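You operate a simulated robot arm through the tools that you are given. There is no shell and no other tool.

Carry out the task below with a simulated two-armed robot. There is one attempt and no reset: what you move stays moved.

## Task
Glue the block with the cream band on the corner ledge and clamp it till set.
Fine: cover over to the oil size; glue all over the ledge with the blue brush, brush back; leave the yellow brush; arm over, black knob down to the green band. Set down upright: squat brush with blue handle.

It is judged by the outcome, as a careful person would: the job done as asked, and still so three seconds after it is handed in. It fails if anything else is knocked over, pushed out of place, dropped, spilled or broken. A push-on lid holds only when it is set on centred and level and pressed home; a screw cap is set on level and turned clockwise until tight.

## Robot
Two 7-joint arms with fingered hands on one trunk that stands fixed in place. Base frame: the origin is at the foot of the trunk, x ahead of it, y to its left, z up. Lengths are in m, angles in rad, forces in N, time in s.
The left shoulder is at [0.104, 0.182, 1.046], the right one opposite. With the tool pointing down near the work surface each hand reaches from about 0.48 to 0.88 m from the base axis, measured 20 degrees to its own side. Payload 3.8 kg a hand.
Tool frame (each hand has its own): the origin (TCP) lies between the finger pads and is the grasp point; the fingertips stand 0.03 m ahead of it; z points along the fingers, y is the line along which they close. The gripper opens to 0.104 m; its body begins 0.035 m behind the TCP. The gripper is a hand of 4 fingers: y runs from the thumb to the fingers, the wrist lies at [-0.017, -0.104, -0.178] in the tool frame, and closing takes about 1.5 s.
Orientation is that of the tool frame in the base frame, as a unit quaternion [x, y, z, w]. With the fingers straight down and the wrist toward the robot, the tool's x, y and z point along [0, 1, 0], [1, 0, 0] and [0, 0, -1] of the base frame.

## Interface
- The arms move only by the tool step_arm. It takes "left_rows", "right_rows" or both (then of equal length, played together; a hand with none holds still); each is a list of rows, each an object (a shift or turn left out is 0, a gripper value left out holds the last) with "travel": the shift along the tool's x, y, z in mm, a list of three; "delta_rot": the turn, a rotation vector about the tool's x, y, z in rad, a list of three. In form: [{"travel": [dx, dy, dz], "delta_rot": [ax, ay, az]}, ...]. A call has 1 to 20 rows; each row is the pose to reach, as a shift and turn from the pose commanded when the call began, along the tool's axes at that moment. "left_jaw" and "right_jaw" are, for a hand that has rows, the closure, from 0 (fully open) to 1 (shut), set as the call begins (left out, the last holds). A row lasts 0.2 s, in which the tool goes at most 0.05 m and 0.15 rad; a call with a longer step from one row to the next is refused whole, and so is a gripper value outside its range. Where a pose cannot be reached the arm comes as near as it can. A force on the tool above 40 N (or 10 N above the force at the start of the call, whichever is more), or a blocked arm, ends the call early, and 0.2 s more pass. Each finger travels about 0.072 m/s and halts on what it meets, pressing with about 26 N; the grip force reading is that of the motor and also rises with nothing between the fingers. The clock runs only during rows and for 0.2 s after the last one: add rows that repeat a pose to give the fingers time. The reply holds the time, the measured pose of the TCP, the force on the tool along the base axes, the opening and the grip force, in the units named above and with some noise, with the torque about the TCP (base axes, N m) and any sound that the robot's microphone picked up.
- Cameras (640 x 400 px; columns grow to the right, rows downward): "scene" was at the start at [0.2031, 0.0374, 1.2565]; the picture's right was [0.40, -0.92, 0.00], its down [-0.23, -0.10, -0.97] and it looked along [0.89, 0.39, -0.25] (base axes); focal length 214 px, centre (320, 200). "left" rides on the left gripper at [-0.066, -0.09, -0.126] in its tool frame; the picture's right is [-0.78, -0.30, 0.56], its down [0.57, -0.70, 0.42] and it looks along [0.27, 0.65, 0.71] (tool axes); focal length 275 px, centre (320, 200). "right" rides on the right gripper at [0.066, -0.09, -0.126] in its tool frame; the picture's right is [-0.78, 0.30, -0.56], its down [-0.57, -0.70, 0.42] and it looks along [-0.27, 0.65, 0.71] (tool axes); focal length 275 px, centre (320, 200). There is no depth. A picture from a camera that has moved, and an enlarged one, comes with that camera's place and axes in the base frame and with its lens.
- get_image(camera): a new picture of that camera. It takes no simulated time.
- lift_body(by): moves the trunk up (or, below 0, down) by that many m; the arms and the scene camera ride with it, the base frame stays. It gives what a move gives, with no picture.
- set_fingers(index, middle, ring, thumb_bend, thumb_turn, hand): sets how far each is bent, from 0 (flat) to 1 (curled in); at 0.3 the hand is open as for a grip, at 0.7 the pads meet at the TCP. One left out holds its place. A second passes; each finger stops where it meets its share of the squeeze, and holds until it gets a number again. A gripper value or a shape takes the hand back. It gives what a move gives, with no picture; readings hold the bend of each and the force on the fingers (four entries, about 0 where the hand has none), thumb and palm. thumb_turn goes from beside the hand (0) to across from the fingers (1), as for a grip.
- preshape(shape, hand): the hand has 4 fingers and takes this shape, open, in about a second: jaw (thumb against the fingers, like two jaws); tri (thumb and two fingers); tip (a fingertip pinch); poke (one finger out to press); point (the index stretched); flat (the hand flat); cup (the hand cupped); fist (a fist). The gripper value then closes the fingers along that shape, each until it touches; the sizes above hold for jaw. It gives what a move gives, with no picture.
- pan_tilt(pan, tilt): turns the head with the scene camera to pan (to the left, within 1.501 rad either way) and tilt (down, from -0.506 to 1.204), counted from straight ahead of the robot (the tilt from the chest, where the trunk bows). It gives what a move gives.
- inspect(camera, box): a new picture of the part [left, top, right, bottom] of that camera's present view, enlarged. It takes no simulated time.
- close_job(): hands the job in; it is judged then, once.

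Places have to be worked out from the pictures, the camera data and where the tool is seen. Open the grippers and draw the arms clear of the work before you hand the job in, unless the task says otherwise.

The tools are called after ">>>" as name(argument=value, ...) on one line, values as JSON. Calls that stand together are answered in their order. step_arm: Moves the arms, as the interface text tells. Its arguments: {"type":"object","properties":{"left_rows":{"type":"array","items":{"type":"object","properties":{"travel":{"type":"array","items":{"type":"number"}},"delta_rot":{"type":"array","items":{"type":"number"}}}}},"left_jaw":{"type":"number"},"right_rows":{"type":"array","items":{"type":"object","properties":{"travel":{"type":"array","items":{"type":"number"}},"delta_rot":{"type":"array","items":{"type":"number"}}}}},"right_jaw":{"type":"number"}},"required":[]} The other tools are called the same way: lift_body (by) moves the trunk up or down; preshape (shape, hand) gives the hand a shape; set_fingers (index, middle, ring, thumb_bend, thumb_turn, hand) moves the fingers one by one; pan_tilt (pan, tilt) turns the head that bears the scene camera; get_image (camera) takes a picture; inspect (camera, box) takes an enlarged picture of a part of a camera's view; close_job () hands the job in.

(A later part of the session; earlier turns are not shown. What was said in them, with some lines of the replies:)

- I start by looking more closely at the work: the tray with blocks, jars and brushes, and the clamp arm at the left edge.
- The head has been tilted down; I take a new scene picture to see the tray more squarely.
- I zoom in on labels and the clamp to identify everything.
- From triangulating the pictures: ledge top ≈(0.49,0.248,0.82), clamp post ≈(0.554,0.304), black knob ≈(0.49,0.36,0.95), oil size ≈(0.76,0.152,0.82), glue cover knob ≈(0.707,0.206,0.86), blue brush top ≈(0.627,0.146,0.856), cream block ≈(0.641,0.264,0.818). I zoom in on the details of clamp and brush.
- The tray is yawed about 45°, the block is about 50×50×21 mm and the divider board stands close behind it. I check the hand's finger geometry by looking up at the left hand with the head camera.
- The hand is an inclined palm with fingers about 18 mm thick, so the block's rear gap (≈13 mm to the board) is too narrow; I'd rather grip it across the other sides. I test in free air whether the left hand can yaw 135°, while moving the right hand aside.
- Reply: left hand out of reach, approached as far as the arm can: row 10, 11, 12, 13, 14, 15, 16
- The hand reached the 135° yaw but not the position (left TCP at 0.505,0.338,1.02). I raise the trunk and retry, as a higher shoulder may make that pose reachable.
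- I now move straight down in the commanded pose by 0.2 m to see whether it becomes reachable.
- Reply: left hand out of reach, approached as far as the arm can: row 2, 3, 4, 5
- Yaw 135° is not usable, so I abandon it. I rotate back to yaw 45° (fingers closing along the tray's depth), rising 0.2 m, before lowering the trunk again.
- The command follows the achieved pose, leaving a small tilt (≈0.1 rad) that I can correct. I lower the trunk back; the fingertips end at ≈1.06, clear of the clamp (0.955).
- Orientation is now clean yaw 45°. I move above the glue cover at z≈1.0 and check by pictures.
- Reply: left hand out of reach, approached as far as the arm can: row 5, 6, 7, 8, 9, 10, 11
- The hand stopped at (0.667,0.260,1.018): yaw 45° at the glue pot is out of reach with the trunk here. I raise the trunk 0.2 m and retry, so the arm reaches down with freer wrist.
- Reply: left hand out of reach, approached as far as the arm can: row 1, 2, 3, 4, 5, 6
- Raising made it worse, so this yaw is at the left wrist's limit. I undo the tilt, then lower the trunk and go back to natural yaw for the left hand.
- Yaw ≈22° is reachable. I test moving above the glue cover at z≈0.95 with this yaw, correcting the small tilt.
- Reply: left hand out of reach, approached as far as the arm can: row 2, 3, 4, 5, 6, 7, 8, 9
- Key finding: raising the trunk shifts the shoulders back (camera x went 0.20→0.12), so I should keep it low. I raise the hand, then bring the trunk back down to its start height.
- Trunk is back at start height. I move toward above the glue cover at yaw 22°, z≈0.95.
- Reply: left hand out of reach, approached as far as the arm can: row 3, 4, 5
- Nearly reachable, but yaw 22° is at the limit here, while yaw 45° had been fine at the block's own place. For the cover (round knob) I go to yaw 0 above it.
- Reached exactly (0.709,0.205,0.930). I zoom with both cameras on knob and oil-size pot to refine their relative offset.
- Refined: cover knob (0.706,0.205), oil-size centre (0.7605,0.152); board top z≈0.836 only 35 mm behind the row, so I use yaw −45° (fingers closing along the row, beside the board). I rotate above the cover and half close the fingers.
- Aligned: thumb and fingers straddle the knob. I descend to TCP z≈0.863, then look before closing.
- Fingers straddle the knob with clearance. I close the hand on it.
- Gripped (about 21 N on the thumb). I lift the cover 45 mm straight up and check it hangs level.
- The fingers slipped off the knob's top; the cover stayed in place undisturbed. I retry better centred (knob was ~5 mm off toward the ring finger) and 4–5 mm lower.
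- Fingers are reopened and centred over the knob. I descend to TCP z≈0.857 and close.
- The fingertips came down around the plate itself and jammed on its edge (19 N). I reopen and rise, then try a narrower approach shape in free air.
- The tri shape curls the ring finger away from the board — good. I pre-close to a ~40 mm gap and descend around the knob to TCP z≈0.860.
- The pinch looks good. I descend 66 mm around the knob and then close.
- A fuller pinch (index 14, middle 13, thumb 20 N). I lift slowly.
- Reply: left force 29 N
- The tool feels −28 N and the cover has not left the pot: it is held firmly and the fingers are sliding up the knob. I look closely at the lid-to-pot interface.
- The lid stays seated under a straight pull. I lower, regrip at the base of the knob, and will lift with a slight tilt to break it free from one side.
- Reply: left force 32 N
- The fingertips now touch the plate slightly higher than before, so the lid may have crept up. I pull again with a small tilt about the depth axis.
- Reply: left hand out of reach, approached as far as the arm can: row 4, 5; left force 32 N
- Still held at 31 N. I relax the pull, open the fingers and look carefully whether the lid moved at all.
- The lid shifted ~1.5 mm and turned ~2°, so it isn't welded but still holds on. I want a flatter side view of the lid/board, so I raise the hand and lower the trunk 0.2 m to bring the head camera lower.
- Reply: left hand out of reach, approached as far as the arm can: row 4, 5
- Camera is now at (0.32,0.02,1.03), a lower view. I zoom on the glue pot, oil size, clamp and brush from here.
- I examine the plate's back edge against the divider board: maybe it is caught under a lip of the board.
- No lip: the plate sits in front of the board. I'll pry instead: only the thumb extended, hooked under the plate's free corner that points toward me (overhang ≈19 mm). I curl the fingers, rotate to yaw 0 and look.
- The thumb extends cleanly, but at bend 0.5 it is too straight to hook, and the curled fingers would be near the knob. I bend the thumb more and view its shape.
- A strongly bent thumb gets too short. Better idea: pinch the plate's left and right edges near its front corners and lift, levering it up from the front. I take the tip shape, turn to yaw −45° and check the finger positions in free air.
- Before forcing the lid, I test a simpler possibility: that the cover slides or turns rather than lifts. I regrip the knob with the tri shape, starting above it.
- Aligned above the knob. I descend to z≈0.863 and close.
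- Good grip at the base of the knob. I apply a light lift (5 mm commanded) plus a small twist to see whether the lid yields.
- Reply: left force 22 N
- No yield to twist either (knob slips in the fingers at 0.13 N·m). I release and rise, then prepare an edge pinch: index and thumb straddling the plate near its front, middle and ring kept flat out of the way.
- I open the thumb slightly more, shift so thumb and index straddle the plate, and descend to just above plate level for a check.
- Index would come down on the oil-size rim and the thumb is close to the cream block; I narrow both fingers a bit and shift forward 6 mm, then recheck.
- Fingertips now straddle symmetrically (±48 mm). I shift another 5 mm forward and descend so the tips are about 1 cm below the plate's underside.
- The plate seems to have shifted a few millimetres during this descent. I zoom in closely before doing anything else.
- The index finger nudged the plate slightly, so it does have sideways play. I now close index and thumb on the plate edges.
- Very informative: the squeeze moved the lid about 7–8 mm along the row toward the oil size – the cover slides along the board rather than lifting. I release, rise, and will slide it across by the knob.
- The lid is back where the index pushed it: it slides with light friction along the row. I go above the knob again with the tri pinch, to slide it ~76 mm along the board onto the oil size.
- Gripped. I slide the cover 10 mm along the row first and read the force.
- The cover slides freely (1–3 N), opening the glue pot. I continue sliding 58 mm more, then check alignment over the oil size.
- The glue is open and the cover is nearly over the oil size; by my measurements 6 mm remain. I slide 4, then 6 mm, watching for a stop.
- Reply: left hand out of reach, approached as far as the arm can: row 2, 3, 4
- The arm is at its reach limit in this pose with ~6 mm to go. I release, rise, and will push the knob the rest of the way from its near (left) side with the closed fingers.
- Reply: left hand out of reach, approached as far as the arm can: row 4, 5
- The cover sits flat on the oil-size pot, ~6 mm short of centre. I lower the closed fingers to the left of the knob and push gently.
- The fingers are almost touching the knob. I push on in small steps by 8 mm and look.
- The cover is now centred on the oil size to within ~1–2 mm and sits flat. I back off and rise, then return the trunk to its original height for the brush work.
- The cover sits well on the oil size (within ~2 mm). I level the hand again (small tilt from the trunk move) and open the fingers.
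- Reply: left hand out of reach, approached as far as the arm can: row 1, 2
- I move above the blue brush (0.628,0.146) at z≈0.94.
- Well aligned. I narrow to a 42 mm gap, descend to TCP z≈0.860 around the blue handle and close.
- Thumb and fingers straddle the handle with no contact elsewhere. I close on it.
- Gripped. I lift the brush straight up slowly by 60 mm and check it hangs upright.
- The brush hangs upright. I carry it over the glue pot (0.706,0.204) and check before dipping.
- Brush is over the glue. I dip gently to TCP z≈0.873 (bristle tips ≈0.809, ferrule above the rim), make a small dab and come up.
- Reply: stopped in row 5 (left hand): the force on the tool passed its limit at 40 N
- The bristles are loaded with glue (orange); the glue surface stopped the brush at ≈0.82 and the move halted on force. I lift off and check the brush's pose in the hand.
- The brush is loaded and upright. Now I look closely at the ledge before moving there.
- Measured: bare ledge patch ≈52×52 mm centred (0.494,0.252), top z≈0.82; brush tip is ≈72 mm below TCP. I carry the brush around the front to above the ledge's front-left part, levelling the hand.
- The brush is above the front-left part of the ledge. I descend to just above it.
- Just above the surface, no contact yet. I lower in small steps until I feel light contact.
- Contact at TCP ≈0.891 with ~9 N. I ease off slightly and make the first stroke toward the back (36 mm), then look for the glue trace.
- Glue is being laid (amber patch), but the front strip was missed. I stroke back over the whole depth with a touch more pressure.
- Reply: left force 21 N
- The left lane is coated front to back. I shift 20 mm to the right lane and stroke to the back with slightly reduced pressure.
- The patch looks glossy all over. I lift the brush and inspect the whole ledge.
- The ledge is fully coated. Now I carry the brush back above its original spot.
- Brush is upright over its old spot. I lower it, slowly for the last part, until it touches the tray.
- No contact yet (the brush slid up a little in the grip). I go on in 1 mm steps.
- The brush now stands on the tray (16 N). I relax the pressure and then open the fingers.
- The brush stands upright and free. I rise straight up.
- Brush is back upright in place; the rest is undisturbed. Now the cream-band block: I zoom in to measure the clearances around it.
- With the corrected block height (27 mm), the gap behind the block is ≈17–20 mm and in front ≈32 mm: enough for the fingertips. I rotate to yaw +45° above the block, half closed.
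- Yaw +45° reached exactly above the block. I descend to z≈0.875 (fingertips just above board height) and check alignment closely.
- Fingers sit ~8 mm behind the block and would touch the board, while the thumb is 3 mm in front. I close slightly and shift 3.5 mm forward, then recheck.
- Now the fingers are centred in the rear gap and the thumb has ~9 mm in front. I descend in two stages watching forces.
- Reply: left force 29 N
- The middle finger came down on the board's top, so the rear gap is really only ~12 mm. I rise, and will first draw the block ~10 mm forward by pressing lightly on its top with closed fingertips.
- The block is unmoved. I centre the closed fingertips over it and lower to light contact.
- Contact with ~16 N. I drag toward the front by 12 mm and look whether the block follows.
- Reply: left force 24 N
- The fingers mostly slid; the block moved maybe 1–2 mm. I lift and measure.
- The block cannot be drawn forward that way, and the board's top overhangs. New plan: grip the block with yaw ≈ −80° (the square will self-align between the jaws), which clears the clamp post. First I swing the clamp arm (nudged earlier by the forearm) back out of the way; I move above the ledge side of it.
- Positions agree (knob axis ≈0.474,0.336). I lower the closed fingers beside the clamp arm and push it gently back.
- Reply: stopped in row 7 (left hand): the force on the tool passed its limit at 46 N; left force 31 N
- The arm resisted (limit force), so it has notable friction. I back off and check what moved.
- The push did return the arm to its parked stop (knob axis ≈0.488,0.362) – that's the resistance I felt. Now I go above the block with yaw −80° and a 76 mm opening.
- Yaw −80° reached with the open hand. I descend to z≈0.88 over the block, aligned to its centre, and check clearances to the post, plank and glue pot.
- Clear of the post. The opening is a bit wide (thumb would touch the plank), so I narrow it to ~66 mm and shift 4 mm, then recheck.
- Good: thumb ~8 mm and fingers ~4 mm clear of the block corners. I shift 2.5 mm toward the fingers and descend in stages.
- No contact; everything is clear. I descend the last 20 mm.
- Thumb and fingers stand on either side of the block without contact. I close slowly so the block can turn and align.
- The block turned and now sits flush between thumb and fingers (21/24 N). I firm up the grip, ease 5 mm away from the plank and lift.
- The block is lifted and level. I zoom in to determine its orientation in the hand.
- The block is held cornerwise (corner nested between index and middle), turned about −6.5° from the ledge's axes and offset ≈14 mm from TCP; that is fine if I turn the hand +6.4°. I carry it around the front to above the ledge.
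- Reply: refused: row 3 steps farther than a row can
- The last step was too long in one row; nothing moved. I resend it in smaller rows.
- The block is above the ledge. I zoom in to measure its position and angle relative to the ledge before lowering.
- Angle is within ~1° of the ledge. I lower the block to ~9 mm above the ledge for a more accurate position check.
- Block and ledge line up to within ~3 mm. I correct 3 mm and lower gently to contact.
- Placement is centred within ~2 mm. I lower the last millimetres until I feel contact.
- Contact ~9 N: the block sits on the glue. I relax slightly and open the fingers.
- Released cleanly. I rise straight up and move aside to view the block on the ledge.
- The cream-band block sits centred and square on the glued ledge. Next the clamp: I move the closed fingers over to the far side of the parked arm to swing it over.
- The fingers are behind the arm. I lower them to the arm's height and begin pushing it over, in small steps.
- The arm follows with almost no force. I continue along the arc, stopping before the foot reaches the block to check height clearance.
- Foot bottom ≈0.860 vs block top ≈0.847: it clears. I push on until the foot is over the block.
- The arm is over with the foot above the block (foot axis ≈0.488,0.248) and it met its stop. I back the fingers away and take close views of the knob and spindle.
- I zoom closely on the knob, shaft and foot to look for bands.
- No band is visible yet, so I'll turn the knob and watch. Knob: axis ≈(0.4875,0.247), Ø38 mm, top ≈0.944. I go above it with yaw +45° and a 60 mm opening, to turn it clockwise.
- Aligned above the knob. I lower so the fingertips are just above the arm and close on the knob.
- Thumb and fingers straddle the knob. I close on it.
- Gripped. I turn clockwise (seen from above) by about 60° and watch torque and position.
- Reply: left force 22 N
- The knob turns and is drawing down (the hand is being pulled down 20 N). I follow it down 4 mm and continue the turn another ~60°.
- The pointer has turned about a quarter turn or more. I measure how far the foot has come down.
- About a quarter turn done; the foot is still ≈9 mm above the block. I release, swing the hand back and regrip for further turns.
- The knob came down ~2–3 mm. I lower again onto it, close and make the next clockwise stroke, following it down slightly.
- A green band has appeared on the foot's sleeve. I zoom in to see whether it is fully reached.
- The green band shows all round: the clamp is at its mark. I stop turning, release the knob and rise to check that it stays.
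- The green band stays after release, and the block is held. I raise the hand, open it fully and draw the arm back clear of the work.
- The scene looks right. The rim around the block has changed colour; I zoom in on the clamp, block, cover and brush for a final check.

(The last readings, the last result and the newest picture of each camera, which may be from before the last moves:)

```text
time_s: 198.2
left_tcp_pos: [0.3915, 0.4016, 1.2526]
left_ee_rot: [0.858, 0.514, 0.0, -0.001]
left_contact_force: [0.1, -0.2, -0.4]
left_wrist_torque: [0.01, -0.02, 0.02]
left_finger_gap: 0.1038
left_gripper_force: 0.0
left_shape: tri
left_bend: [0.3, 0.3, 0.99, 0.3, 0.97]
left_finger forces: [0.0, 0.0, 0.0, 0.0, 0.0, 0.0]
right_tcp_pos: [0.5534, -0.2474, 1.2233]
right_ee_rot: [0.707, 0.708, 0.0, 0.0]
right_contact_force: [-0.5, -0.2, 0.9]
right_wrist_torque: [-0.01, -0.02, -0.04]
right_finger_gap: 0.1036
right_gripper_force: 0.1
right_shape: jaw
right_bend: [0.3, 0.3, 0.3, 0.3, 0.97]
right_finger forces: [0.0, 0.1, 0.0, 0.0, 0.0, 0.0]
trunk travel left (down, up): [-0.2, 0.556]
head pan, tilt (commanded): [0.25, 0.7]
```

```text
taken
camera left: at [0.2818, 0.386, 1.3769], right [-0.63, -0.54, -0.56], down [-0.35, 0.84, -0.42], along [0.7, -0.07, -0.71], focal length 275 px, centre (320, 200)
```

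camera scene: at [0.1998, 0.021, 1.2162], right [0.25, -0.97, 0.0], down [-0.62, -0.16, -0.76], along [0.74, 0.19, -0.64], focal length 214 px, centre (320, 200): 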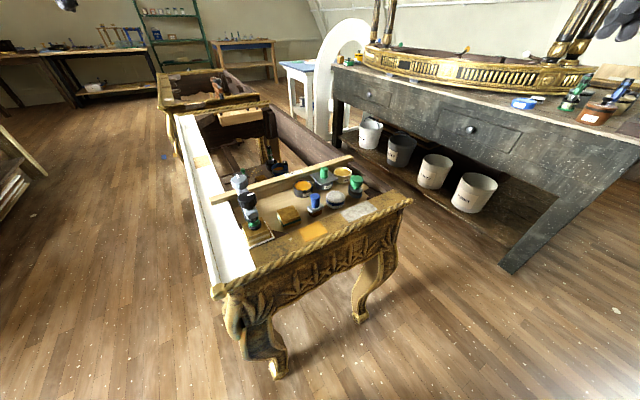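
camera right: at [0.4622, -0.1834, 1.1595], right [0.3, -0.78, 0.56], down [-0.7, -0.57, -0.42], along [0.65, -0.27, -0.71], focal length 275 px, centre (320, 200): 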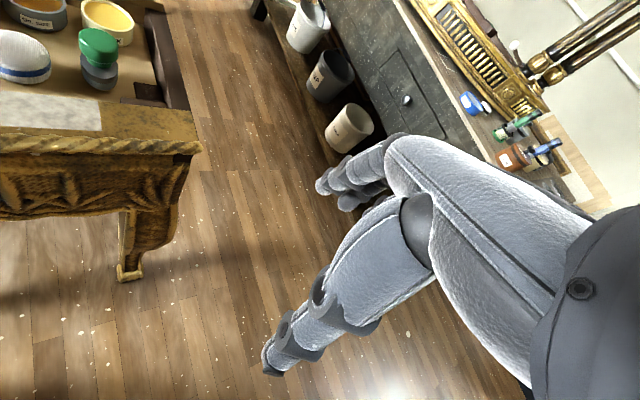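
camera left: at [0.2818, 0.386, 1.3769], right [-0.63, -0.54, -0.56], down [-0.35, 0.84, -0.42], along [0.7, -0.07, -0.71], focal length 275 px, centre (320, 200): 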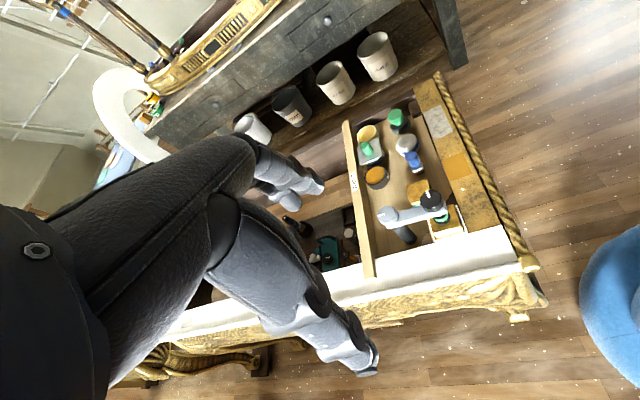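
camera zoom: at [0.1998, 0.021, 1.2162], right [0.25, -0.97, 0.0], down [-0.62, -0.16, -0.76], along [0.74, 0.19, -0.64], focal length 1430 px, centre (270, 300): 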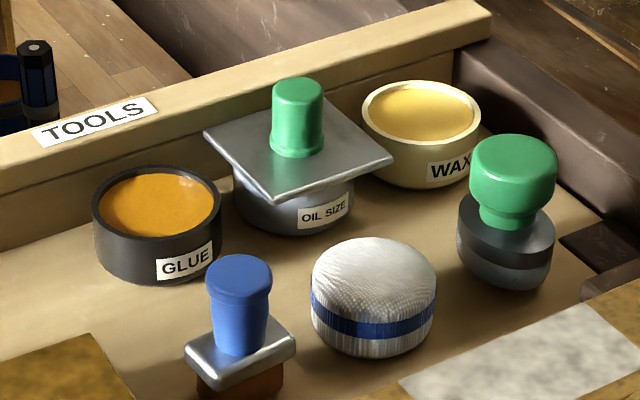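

Everything is in place: cover on the oil size, brush upright, cream block clamped with the green band showing and the glue rim now pale (set). I open the left hand into its plain jaw shape and take a last look.

>>> preshape(hand="left", shape="jaw")

>>> step_arm(left_rows=[{"travel": [0, -10, -10]}, {"travel": [0, -20, -20]}, {"travel": [0, -30, -30]}, {"travel": [0, -30, -30]}, {"travel": [0, -30, -30]}, {"travel": [0, -30, -30]}, {"travel": [0, -30, -30]}, {"travel": [0, -30, -30]}, {"travel": [0, -30, -30]}, {"travel": [0, -30, -30]}])

>>> inspect(camera="scene", box=[210, 140, 390, 260])

```text
time_s: 199.1
left_tcp_pos: [0.3915, 0.4007, 1.2517]
left_ee_rot: [0.859, 0.513, 0.0, -0.001]
left_contact_force: [0.3, -0.5, 0.7]
left_wrist_torque: [0.03, 0.01, 0.01]
left_finger_gap: 0.1035
left_gripper_force: 0.0
left_shape: jaw
left_bend: [0.3, 0.3, 0.3, 0.3, 0.97]
left_finger forces: [0.1, 0.1, 0.0, 0.1, 0.0, 0.1]
right_tcp_pos: [0.552, -0.2481, 1.224]
right_ee_rot: [0.707, 0.707, 0.0, 0.0]
right_contact_force: [0.4, -0.7, -0.3]
right_wrist_torque: [0.02, 0.01, 0.0]
right_finger_gap: 0.1037
right_gripper_force: 0.0
right_shape: jaw
right_bend: [0.3, 0.3, 0.3, 0.3, 0.97]
right_finger forces: [0.0, 0.0, 0.1, 0.0, 0.0, 0.0]
trunk travel left (down, up): [-0.2, 0.556]
head pan, tilt (commanded): [0.25, 0.7]
```

```text
time_s: 201.3
left_tcp_pos: [0.3644, 0.4154, 1.2816]
left_ee_rot: [0.858, 0.513, 0.0, 0.001]
left_contact_force: [-0.6, -0.2, -0.4]
left_wrist_torque: [0.01, -0.03, 0.03]
left_finger_gap: 0.1037
left_gripper_force: 0.1
left_shape: jaw
left_bend: [0.3, 0.3, 0.3, 0.3, 0.97]
left_finger forces: [0.0, 0.0, 0.1, 0.0, 0.1, 0.1]
right_tcp_pos: [0.5518, -0.2476, 1.2243]
right_ee_rot: [0.707, 0.707, 0.0, 0.0]
right_contact_force: [0.1, 0.8, 0.8]
right_wrist_torque: [-0.01, -0.02, 0.01]
right_finger_gap: 0.1038
right_gripper_force: 0.0
right_shape: jaw
right_bend: [0.3, 0.3, 0.3, 0.3, 0.97]
right_finger forces: [0.1, 0.0, 0.0, 0.1, 0.0, 0.0]
trunk travel left (down, up): [-0.2, 0.556]
head pan, tilt (commanded): [0.25, 0.7]
```

```text
3.33 times, centred on (300, 200) of scene
camera zoom: at [0.1997, 0.0211, 1.2162], right [0.25, -0.97, 0.0], down [-0.62, -0.16, -0.76], along [0.74, 0.19, -0.64], focal length 715 px, centre (387, 200)
```

zoom: 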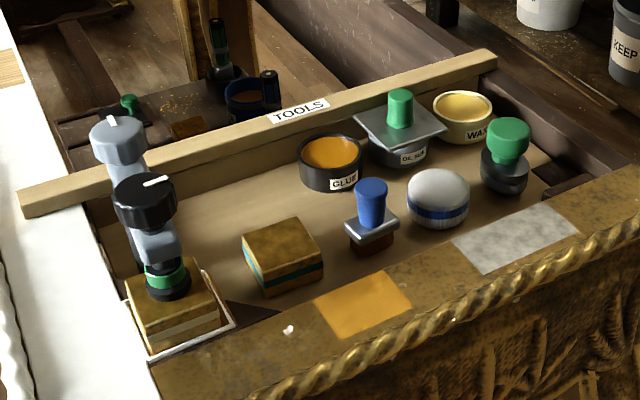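

All is stable: block glued and clamped with the green band showing, cover on the oil size, blue brush upright in its place, other items untouched, both arms clear and grippers open. I hand the job in.

>>> close_job()

```text
The job is handed in.
```

The block with the cream band is glued on the corner ledge and clamped, and I have handed the job in. I don't have the judge's result.

- **Cover:** it would not lift off the glue pot, even at about 30 N, so I slid it across. It now sits flat over the oil size, centred to within about 2 mm.
- **Glue:** I dipped the blue brush and coated the whole bare patch of the ledge. The brush is back in its place, standing upright.
- **Block:** it sits square on the ledge, to within about 1° and 2–3 mm of centre. The rim round it turned pale after clamping, which I took to mean the glue had set.
- **Clamp:** the arm is over the block and the black knob is turned down until the green band showed. The band stayed after I let go, and I left the clamp on.
- **Clamp arm knocked:** the arm was knocked part-way round while I was working near it, probably by my forearm. I put it back before using it.
- **Contact with other parts:** I pressed one finger on the tools board for a moment and pushed on the block's top, but neither moved.
- **Yellow brush and the rest:** I never made out a yellow brush, and I moved no brush but the blue one. Everything else in the tray looked in place in the last picture.

Both hands are open and clear of the work.
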